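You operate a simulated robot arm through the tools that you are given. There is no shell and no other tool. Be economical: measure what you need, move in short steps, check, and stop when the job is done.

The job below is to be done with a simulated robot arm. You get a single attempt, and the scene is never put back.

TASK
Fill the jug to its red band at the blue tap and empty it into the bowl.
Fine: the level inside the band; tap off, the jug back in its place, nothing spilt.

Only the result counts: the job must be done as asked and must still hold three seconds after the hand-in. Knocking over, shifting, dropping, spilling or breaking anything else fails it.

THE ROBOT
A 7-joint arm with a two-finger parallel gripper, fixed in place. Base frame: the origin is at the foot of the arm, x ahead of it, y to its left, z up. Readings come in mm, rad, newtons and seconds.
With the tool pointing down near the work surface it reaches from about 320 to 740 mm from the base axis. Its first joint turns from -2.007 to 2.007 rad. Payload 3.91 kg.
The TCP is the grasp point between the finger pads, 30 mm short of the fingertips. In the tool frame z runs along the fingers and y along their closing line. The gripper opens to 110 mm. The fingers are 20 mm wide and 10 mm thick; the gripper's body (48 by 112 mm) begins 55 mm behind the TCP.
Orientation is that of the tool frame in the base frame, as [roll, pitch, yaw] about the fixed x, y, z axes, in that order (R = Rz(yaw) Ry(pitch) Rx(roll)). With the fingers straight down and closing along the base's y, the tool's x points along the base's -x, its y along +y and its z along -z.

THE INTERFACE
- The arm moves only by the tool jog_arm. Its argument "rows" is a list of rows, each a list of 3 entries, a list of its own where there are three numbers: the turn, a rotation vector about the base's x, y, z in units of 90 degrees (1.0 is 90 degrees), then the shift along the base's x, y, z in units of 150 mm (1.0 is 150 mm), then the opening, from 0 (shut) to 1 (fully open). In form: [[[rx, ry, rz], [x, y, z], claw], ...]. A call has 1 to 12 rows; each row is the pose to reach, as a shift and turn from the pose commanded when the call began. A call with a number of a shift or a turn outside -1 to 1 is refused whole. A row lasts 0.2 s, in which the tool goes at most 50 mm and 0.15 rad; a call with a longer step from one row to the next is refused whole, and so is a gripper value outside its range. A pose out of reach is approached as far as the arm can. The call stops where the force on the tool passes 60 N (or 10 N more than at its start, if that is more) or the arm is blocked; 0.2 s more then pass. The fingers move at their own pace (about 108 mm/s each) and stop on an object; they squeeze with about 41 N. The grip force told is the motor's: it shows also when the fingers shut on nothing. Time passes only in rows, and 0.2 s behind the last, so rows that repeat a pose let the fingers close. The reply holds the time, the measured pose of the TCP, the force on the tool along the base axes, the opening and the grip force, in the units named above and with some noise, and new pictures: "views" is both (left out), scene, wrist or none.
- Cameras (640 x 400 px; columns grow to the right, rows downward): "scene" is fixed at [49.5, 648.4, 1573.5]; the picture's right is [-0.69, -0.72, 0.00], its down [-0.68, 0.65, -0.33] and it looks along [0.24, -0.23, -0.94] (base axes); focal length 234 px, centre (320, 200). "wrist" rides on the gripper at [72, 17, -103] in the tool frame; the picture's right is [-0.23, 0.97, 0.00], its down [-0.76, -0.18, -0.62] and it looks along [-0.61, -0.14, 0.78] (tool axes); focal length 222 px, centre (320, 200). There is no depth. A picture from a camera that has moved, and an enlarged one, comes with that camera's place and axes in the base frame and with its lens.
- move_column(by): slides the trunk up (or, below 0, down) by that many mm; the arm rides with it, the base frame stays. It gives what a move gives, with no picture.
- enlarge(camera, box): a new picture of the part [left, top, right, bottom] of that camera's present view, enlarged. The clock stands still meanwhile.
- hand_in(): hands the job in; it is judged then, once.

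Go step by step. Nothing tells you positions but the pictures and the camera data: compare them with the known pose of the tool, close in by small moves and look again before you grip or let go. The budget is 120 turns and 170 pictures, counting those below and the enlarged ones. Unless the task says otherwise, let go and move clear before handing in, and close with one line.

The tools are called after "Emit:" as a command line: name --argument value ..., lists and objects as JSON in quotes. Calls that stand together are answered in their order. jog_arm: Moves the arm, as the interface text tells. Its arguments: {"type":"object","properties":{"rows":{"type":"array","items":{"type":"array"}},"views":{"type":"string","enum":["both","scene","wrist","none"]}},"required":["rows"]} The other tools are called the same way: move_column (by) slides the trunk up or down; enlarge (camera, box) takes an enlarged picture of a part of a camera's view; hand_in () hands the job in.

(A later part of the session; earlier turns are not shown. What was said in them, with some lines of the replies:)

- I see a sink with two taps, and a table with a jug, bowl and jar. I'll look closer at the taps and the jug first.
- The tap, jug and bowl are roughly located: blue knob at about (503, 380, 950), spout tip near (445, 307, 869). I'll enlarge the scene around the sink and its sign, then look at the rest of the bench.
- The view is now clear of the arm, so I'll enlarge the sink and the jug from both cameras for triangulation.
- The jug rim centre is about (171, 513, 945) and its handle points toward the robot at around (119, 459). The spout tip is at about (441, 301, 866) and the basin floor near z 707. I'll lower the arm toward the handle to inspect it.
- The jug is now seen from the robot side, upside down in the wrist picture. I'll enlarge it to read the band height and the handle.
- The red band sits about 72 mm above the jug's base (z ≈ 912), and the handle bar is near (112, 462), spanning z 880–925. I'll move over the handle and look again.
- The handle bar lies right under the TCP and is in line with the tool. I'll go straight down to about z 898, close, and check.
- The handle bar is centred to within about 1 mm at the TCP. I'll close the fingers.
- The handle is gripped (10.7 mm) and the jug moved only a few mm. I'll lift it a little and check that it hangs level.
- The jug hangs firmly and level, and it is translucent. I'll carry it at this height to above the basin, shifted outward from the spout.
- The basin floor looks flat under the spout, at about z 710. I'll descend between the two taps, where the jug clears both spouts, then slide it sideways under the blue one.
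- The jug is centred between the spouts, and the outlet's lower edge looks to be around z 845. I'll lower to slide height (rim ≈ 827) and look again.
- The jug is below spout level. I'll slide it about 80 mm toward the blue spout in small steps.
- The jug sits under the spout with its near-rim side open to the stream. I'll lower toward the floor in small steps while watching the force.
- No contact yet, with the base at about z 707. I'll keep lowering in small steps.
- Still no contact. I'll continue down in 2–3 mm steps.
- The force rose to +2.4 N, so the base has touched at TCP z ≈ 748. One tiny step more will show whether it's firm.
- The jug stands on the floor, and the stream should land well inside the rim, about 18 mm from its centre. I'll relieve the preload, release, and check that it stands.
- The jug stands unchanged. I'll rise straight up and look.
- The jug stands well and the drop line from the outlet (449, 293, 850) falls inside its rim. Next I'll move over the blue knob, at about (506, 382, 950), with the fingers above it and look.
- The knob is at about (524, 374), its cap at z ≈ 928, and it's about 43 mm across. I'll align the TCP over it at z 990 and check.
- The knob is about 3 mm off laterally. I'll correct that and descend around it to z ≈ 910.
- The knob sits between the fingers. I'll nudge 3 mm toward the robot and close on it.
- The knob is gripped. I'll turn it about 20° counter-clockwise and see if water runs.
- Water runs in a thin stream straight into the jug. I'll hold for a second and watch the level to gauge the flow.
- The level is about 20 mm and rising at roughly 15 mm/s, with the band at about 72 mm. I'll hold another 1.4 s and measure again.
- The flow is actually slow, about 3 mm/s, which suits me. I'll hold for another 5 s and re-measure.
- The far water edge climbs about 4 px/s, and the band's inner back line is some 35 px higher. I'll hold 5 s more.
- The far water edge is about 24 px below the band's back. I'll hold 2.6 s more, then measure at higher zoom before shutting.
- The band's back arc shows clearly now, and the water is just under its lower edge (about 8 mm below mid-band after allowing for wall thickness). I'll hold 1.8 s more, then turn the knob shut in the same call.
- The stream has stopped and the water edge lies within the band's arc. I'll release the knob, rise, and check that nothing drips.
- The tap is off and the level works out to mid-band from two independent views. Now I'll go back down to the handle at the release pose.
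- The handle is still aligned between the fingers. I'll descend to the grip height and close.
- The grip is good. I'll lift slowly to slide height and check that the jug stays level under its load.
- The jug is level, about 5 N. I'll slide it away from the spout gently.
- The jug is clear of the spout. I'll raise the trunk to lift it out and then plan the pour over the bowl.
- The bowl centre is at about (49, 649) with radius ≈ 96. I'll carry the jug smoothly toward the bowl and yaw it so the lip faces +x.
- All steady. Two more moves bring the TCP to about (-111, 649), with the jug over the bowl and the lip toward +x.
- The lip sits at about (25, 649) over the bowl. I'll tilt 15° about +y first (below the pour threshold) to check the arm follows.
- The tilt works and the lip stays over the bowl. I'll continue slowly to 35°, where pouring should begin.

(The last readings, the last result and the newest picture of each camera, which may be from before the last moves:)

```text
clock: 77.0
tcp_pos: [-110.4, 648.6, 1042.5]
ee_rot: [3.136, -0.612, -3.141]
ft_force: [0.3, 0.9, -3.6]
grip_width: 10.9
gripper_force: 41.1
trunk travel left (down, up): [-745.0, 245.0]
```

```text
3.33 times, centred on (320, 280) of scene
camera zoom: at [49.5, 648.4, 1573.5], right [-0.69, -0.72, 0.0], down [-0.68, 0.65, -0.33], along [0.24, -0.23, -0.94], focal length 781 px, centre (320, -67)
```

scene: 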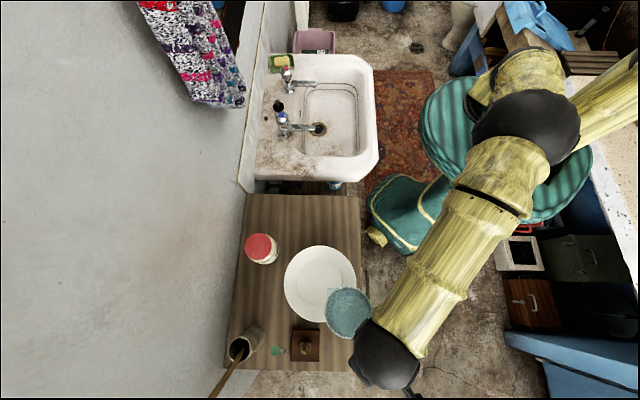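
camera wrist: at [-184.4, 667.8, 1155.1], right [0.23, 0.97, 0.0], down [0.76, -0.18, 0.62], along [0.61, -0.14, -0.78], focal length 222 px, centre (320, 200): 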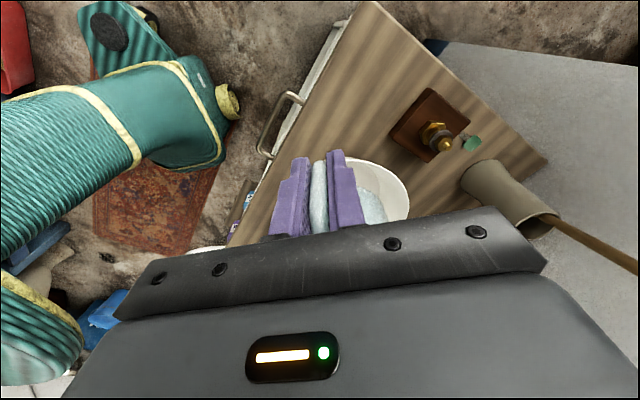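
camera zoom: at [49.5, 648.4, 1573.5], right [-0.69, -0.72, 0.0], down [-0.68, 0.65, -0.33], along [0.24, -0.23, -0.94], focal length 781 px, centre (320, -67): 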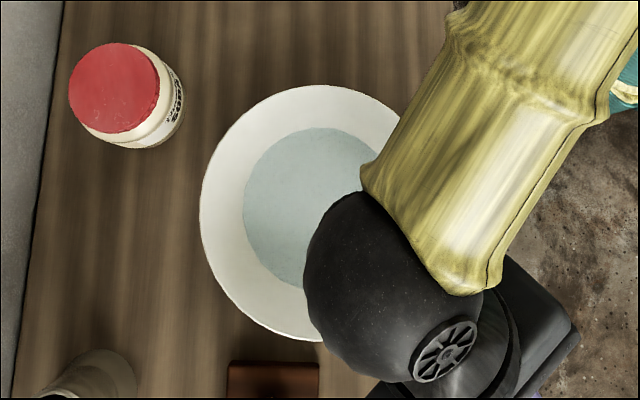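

Water is landing in the bowl, with nothing spilt in view. I'll continue slowly to 60°.

Emit:
jog_arm --rows '[[[0, 0.028, 0], [0.014, 0, 0.014], 0], [[0, 0.056, 0], [0.029, 0, 0.028], 0], [[0, 0.083, 0], [0.044, 0, 0.041], 0], [[0, 0.111, 0], [0.061, 0, 0.055], 0], [[0, 0.139, 0], [0.083, 0, 0.065], 0], [[0, 0.167, 0], [0.106, 0, 0.077], 0], [[0, 0.194, 0], [0.13, 0, 0.088], 0], [[0, 0.222, 0], [0.154, 0, 0.1], 0], [[0, 0.25, 0], [0.178, 0, 0.111], 0], [[0, 0.278, 0], [0.203, 0, 0.123], 0], [[0, 0.278, 0], [0.203, 0, 0.123], 0]]'

Emit:
enlarge --camera "scene" --box '[240, 220, 400, 340]'

```text
clock: 79.4
tcp_pos: [-81.0, 647.9, 1061.0]
ee_rot: [3.139, -1.05, 3.139]
ft_force: [-0.3, 0.8, -2.9]
grip_width: 10.9
gripper_force: 41.5
trunk travel left (down, up): [-745.0, 245.0]
camera wrist: at [-27.0, 665.6, 1175.6], right [0.12, 0.97, -0.2], down [0.92, -0.18, -0.35], along [-0.38, -0.14, -0.92], focal length 222 px, centre (320, 200)
```

scene: 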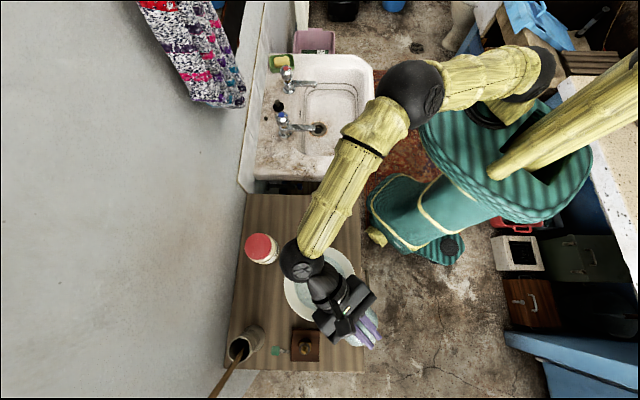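
wrist: 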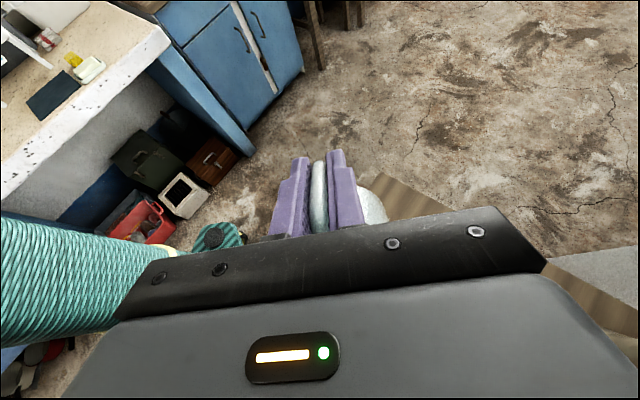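

```text
3.33 times, centred on (320, 280) of scene
camera zoom: at [49.5, 648.4, 1573.5], right [-0.69, -0.72, 0.0], down [-0.68, 0.65, -0.33], along [0.24, -0.23, -0.94], focal length 781 px, centre (320, -67)
```

zoom: 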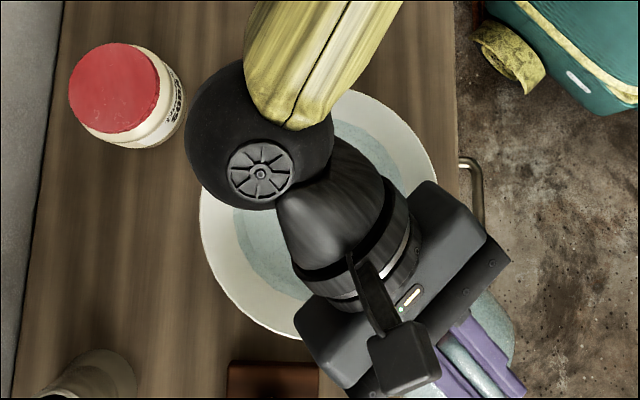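

It's still following cleanly. I'll go on to 90°.

Emit:
jog_arm --rows '[[[0, 0.028, 0], [0.032, 0.001, 0.015], 0], [[0, 0.056, 0], [0.064, 0.002, 0.03], 0], [[0, 0.083, 0], [0.097, 0.004, 0.045], 0], [[0, 0.111, 0], [0.13, 0.005, 0.06], 0], [[0, 0.139, 0], [0.163, 0.006, 0.075], 0], [[0, 0.167, 0], [0.197, 0.007, 0.09], 0], [[0, 0.194, 0], [0.233, 0.007, 0.103], 0], [[0, 0.222, 0], [0.27, 0.007, 0.115], 0], [[0, 0.25, 0], [0.307, 0.007, 0.127], 0], [[0, 0.278, 0], [0.345, 0.007, 0.138], 0], [[0, 0.306, 0], [0.383, 0.007, 0.15], 0], [[0, 0.333, 0], [0.42, 0.007, 0.16], 0]]'

Emit:
enlarge --camera "scene" --box '[240, 220, 400, 340]'

```text
clock: 82.0
tcp_pos: [-15.6, 649.7, 1085.4]
ee_rot: [-0.35, -1.568, 0.344]
ft_force: [0.0, 0.2, -1.6]
grip_width: 10.6
gripper_force: 41.4
trunk travel left (down, up): [-745.0, 245.0]
camera wrist: at [86.7, 667.1, 1157.2], right [0.0, 0.97, -0.23], down [0.62, -0.18, -0.76], along [-0.78, -0.14, -0.6], focal length 222 px, centre (320, 200)
```

scene: 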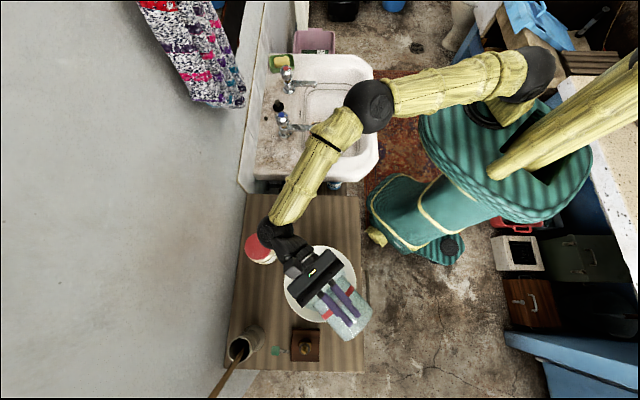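
wrist: 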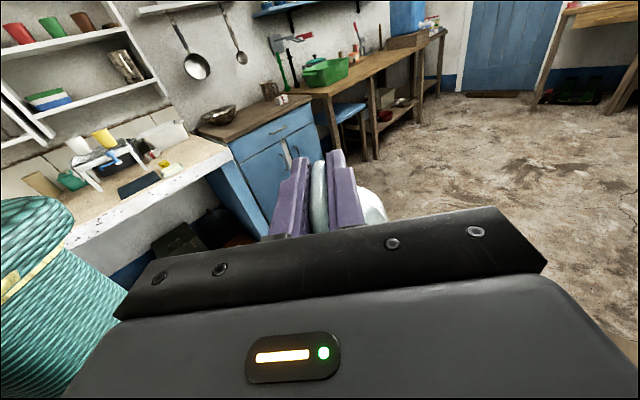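

```text
3.33 times, centred on (320, 280) of scene
camera zoom: at [49.5, 648.4, 1573.5], right [-0.69, -0.72, 0.0], down [-0.68, 0.65, -0.33], along [0.24, -0.23, -0.94], focal length 781 px, centre (320, -67)
```

zoom: 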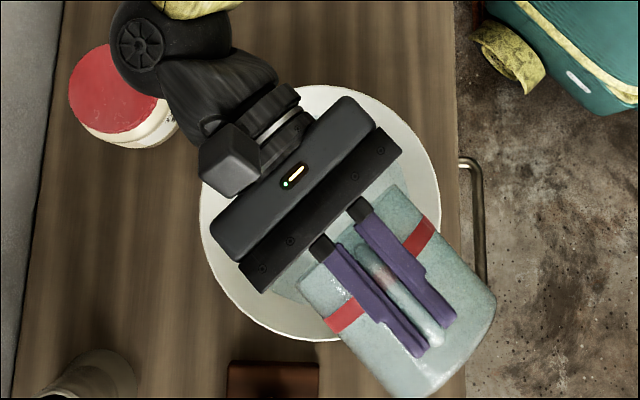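

At 90° the jug is nearly empty. I'll go to 105°, raised 30 mm for clearance over the jar, and let it drain.

Emit:
jog_arm --rows '[[[0, 0.028, 0], [0.04, 0, 0.04], 0], [[0, 0.056, 0], [0.077, 0, 0.08], 0], [[0, 0.083, 0], [0.115, 0, 0.12], 0], [[0, 0.111, 0], [0.152, 0, 0.16], 0], [[0, 0.139, 0], [0.19, 0, 0.2], 0], [[0, 0.167, 0], [0.227, 0, 0.23], 0], [[0, 0.167, 0], [0.227, 0, 0.23], 0], [[0, 0.167, 0], [0.227, 0, 0.23], 0], [[0, 0.167, 0], [0.227, 0, 0.23], 0], [[0, 0.167, 0], [0.227, 0, 0.23], 0], [[0, 0.167, 0], [0.227, 0, 0.23], 0], [[0, 0.167, 0], [0.227, 0, 0.23], 0]]' --views "none"

Emit:
enlarge --camera "scene" --box '[240, 220, 400, 340]'

```text
clock: 84.6
tcp_pos: [17.1, 650.1, 1119.7]
ee_rot: [-0.007, -1.307, 0.004]
ft_force: [0.2, 0.0, -0.9]
grip_width: 10.6
gripper_force: 41.2
trunk travel left (down, up): [-745.0, 245.0]
```

```text
3.33 times, centred on (320, 280) of scene
camera zoom: at [49.5, 648.4, 1573.5], right [-0.69, -0.72, 0.0], down [-0.68, 0.65, -0.33], along [0.24, -0.23, -0.94], focal length 781 px, centre (320, -67)
```

zoom: 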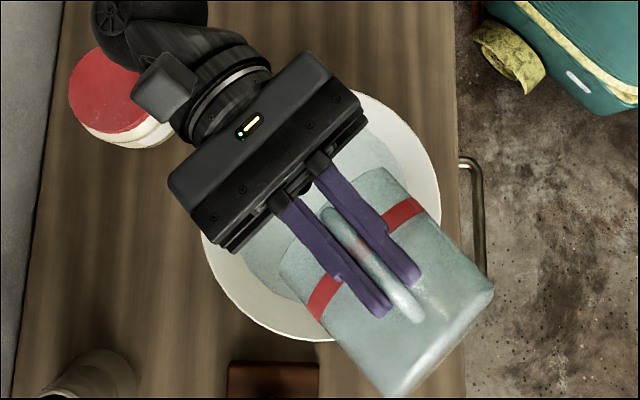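

The weight is back to that of the empty jug. I'll tilt it upright again along the same path.

Emit:
jog_arm --rows '[[[0, -0.0556, 0], [-0.08, 0, -0.011], 0], [[0, -0.111, 0], [-0.16, 0, -0.022], 0], [[0, -0.167, 0], [-0.233, 0, -0.033], 0], [[0, -0.222, 0], [-0.307, 0, -0.055], 0], [[0, -0.278, 0], [-0.38, 0, -0.077], 0], [[0, -0.333, 0], [-0.457, 0, -0.1], 0], [[0, -0.389, 0], [-0.52, 0, -0.131], 0], [[0, -0.444, 0], [-0.587, 0, -0.162], 0], [[0, -0.5, 0], [-0.647, 0, -0.193], 0], [[0, -0.556, 0], [-0.7, 0, -0.215], 0], [[0, -0.611, 0], [-0.747, 0, -0.237], 0], [[0, -0.667, 0], [-0.787, 0, -0.26], 0]]' --views "none"

Emit:
jog_arm --rows '[[[0, -0.0556, 0], [-0.033, 0, 0], 0], [[0, -0.111, 0], [-0.067, 0, 0], 0], [[0, -0.167, 0], [-0.087, 0, 0], 0], [[0, -0.222, 0], [-0.1, 0, 0], 0], [[0, -0.278, 0], [-0.107, 0, 0], 0], [[0, -0.333, 0], [-0.107, 0, 0], 0], [[0, -0.389, 0], [-0.1, 0, 0], 0], [[0, -0.444, 0], [-0.087, 0, 0], 0], [[0, -0.5, 0], [-0.067, 0, 0], 0], [[0, -0.5, 0], [-0.067, 0, 0], 0]]'

Emit:
enlarge --camera "scene" --box '[240, 220, 400, 340]'

```text
clock: 87.2
tcp_pos: [-101.3, 650.0, 1079.6]
ee_rot: [3.135, -0.784, -3.141]
ft_force: [1.0, 0.3, -1.1]
grip_width: 10.3
gripper_force: 41.0
trunk travel left (down, up): [-745.0, 245.0]
```

```text
clock: 89.4
tcp_pos: [-112.2, 650.2, 1080.6]
ee_rot: [3.137, -0.002, -3.141]
ft_force: [0.0, 0.0, -1.3]
grip_width: 10.8
gripper_force: 41.2
trunk travel left (down, up): [-745.0, 245.0]
camera wrist: at [-184.3, 667.5, 1183.8], right [0.23, 0.97, 0.0], down [0.76, -0.18, 0.62], along [0.61, -0.14, -0.78], focal length 222 px, centre (320, 200)
```

scene: 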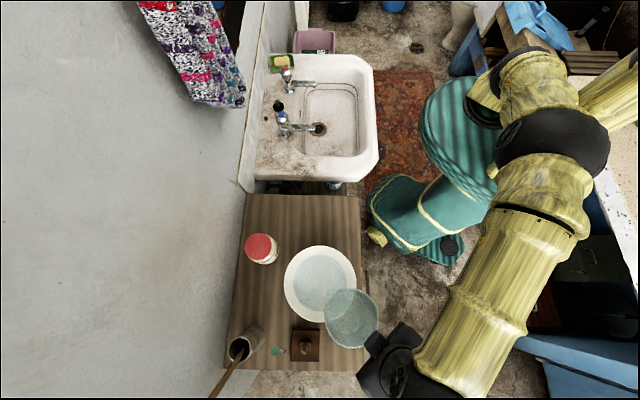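
wrist: 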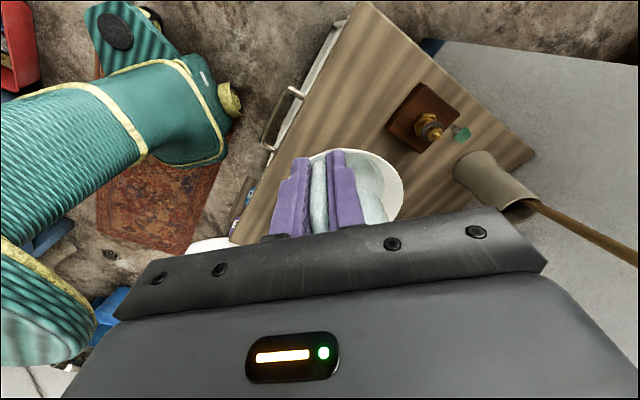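

```text
3.33 times, centred on (320, 280) of scene
camera zoom: at [49.5, 648.4, 1573.5], right [-0.69, -0.72, 0.0], down [-0.68, 0.65, -0.33], along [0.24, -0.23, -0.94], focal length 781 px, centre (320, -67)
```

zoom: 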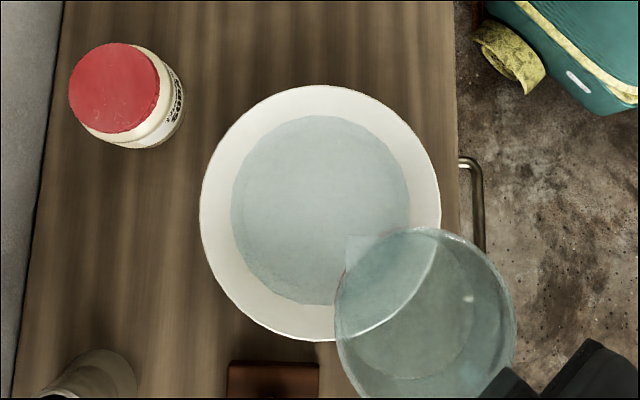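

The jug is empty and the water is in the bowl. I'll carry the jug back toward its place at TCP (116, 462), restoring its original yaw.

Emit:
jog_arm --rows '[[[0, 0, 0.02], [0.06, -0.05, 0], 0], [[0, 0, 0.06], [0.2, -0.165, 0], 0], [[0, 0, 0.1], [0.34, -0.28, 0], 0], [[0, 0, 0.14], [0.48, -0.396, 0], 0], [[0, 0, 0.18], [0.6, -0.495, 0], 0], [[0, 0, 0.22], [0.7, -0.578, 0], 0], [[0, 0, 0.24], [0.76, -0.627, 0], 0], [[0, 0, 0.24], [0.76, -0.627, 0], 0]]' --views "none"

Emit:
jog_arm --rows '[[[0, 0, 0.02], [0.06, -0.05, 0], 0], [[0, 0, 0.06], [0.2, -0.165, 0], 0], [[0, 0, 0.1], [0.34, -0.28, 0], 0], [[0, 0, 0.14], [0.48, -0.396, 0], 0], [[0, 0, 0.18], [0.6, -0.495, 0], 0], [[0, 0, 0.22], [0.7, -0.578, 0], 0], [[0, 0, 0.24], [0.76, -0.627, 0], 0], [[0, 0, 0.241], [0.76, -0.627, 0], 0]]'

```text
clock: 91.2
tcp_pos: [2.1, 555.4, 1081.7]
ee_rot: [3.139, -0.001, -2.762]
ft_force: [0.6, 0.1, -0.9]
grip_width: 10.5
gripper_force: 40.6
trunk travel left (down, up): [-745.0, 245.0]
```

```text
clock: 93.0
tcp_pos: [116.7, 460.3, 1082.3]
ee_rot: [3.138, -0.002, -2.385]
ft_force: [-0.3, 0.8, -1.0]
grip_width: 10.8
gripper_force: 40.9
trunk travel left (down, up): [-745.0, 245.0]
camera wrist: at [52.6, 424.3, 1184.6], right [-0.5, 0.86, 0.0], down [0.68, 0.39, 0.62], along [0.54, 0.31, -0.78], focal length 222 px, centre (320, 200)
```

scene: 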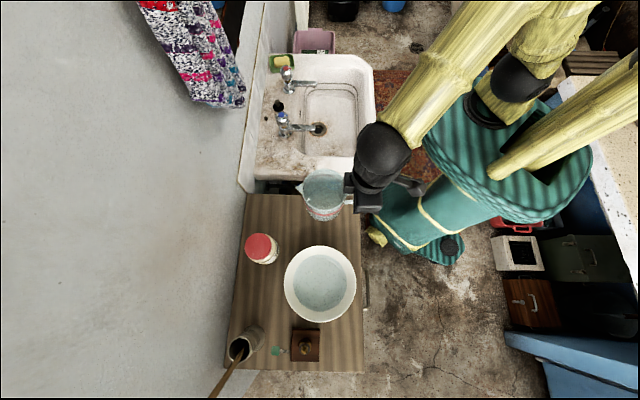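
wrist: 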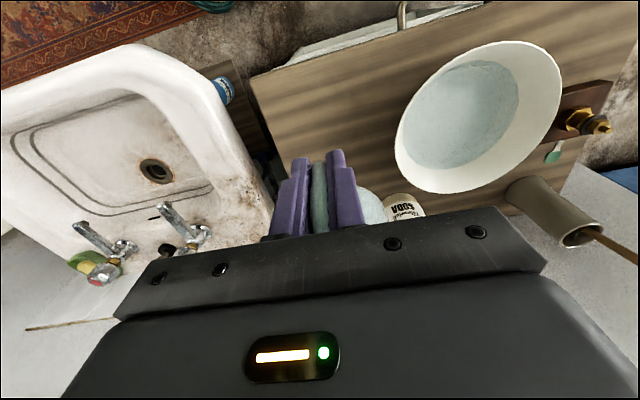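

I'm over the jug's place. I'll descend to just above the table and compare with the original picture.

Emit:
jog_arm --rows '[[[0, 0, 0], [-0.003, 0.007, -0.2], 0], [[0, 0, 0], [-0.007, 0.014, -0.45], 0], [[0, 0, 0], [-0.007, 0.014, -0.7], 0], [[0, 0, 0], [-0.007, 0.014, -0.9], 0], [[0, 0, 0], [-0.007, 0.014, -1.0], 0]]' --views "none"

Emit:
jog_arm --rows '[[[0, 0, 0], [0, 0, -0.1], 0], [[0, 0, 0], [0, 0, -0.18], 0], [[0, 0, 0], [0, 0, -0.2], 0]]' --views "none"

Emit:
enlarge --camera "scene" --box '[300, 190, 380, 240]'

```text
clock: 94.2
tcp_pos: [115.0, 463.2, 929.2]
ee_rot: [3.138, -0.002, -2.385]
ft_force: [-0.1, 0.8, -1.2]
grip_width: 10.6
gripper_force: 41.1
trunk travel left (down, up): [-745.0, 245.0]
```

```text
clock: 95.0
tcp_pos: [116.4, 462.8, 901.2]
ee_rot: [3.139, -0.002, -2.386]
ft_force: [0.7, 0.6, -1.1]
grip_width: 10.3
gripper_force: 41.4
trunk travel left (down, up): [-745.0, 245.0]
```

```text
8.00 times, centred on (340, 215) of scene
camera zoom: at [49.5, 648.4, 1573.5], right [-0.69, -0.72, 0.0], down [-0.68, 0.65, -0.33], along [0.24, -0.23, -0.94], focal length 1875 px, centre (160, 80)
```

zoom: 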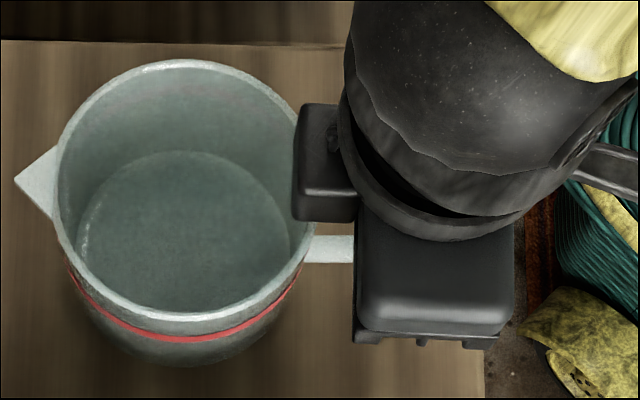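

The jug is within about 3 mm of its original spot. I'll correct by 2.5 mm and lower to contact.

Emit:
jog_arm --rows '[[[0, 0, 0], [-0.012, -0.012, 0], 0], [[0, 0, 0], [-0.012, -0.012, -0.01], 0], [[0, 0, 0], [-0.012, -0.012, -0.015], 0]]' --views "none"

Emit:
jog_arm --rows '[[[0, 0, 0], [0, 0, -0.007], 0], [[0, 0, 0], [0, 0, -0.007], 0]]' --views "none"

```text
clock: 95.8
tcp_pos: [113.6, 460.9, 898.9]
ee_rot: [3.138, -0.001, -2.387]
ft_force: [-0.9, 0.1, 2.9]
grip_width: 10.7
gripper_force: 40.9
trunk travel left (down, up): [-745.0, 245.0]
```

```text
clock: 96.4
tcp_pos: [114.4, 461.4, 899.9]
ee_rot: [3.137, 0.0, -2.386]
ft_force: [-0.4, -0.4, 16.1]
grip_width: 10.6
gripper_force: 41.1
trunk travel left (down, up): [-745.0, 245.0]
```

The base is in firm contact with the table. I'll relieve the preload, open the fingers, rise clear and check.

Emit:
jog_arm --rows '[[[0, 0, 0], [0, 0, 0.007], 0], [[0, 0, 0], [0, 0, 0.007], 0.1], [[0, 0, 0], [0, 0, 0.007], 0.3], [[0, 0, 0], [0, 0, 0.007], 0.42], [[0, 0, 0], [0, 0, 0.007], 0.42], [[0, 0, 0], [0, 0, 0.2], 0.42], [[0, 0, 0], [0, 0, 0.5], 0.42], [[0, 0, 0], [0, 0, 0.8], 0.42], [[0, 0, 0], [0, 0, 1.0], 0.42]]' --views "none"

Emit:
jog_arm --rows '[[[0, 0, 0], [-0.15, -0.2, 0.1], 0.42], [[0, 0, 0], [-0.3, -0.4, 0.2], 0.42], [[0, 0, 0], [-0.4, -0.6, 0.3], 0.42], [[0, 0, 0], [-0.4, -0.6, 0.3], 0.42]]'

Emit:
enlarge --camera "scene" --box '[300, 190, 380, 240]'

Emit:
enlarge --camera "scene" --box '[220, 190, 380, 380]'

Emit:
enlarge --camera "scene" --box '[240, 60, 380, 190]'

```text
clock: 98.4
tcp_pos: [114.3, 459.9, 1048.3]
ee_rot: [3.139, -0.001, -2.385]
ft_force: [0.1, 0.1, -0.2]
grip_width: 46.3
gripper_force: 0.1
trunk travel left (down, up): [-745.0, 245.0]
```

```text
clock: 99.4
tcp_pos: [53.7, 370.4, 1091.7]
ee_rot: [3.137, -0.002, -2.387]
ft_force: [-0.3, 0.1, -0.6]
grip_width: 46.5
gripper_force: 0.1
trunk travel left (down, up): [-745.0, 245.0]
camera wrist: at [-9.6, 333.5, 1195.8], right [-0.5, 0.86, 0.0], down [0.68, 0.39, 0.62], along [0.54, 0.31, -0.78], focal length 222 px, centre (320, 200)
```

scene: 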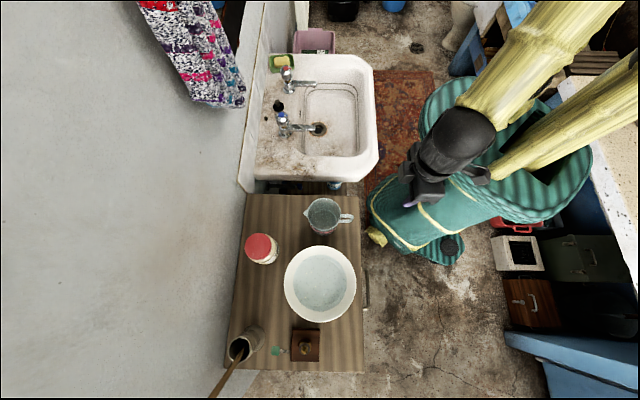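
wrist: 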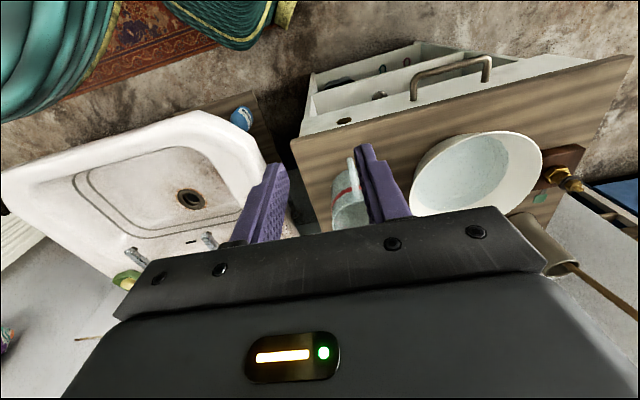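

```text
8.00 times, centred on (340, 215) of scene
camera zoom: at [49.5, 648.4, 1573.5], right [-0.69, -0.72, 0.0], down [-0.68, 0.65, -0.33], along [0.24, -0.23, -0.94], focal length 1875 px, centre (160, 80)
```

zoom: 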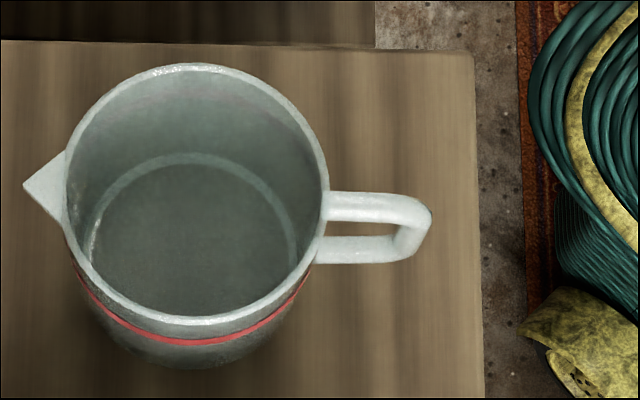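

```text
2.11 times, centred on (300, 285) of scene
camera zoom: at [49.5, 648.4, 1573.5], right [-0.69, -0.72, 0.0], down [-0.68, 0.65, -0.33], along [0.24, -0.23, -0.94], focal length 494 px, centre (362, 21)
```

zoom: 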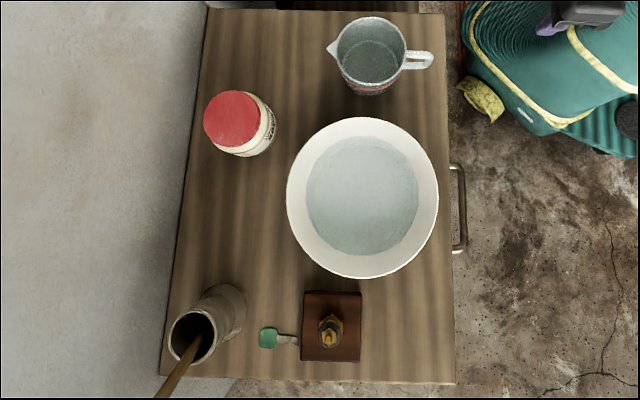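

```text
3.08 times, centred on (310, 125) of scene
camera zoom: at [49.5, 648.4, 1573.5], right [-0.69, -0.72, 0.0], down [-0.68, 0.65, -0.33], along [0.24, -0.23, -0.94], focal length 721 px, centre (351, 431)
```

zoom: 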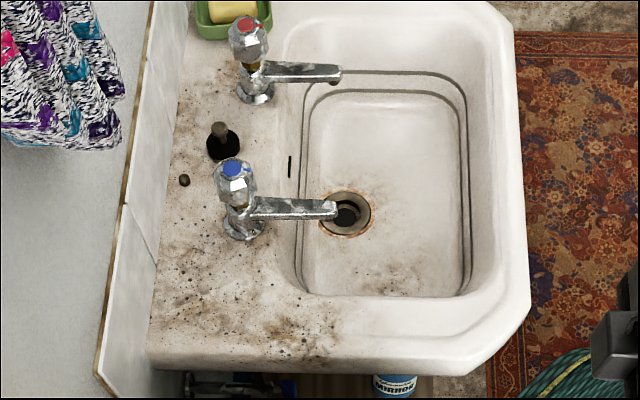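

The jug is back in its place and empty, the water is in the bowl, the tap is off, and the table and sink are dry. The gripper is clear, so I'll hand in.

Emit:
hand_in

```text
The job is handed in.
```

I filled the jug to its red band at the blue tap, emptied it into the bowl and put it back in its place. The tap is off and I saw nothing spilt. I've handed the job in, but no verdict has come back.
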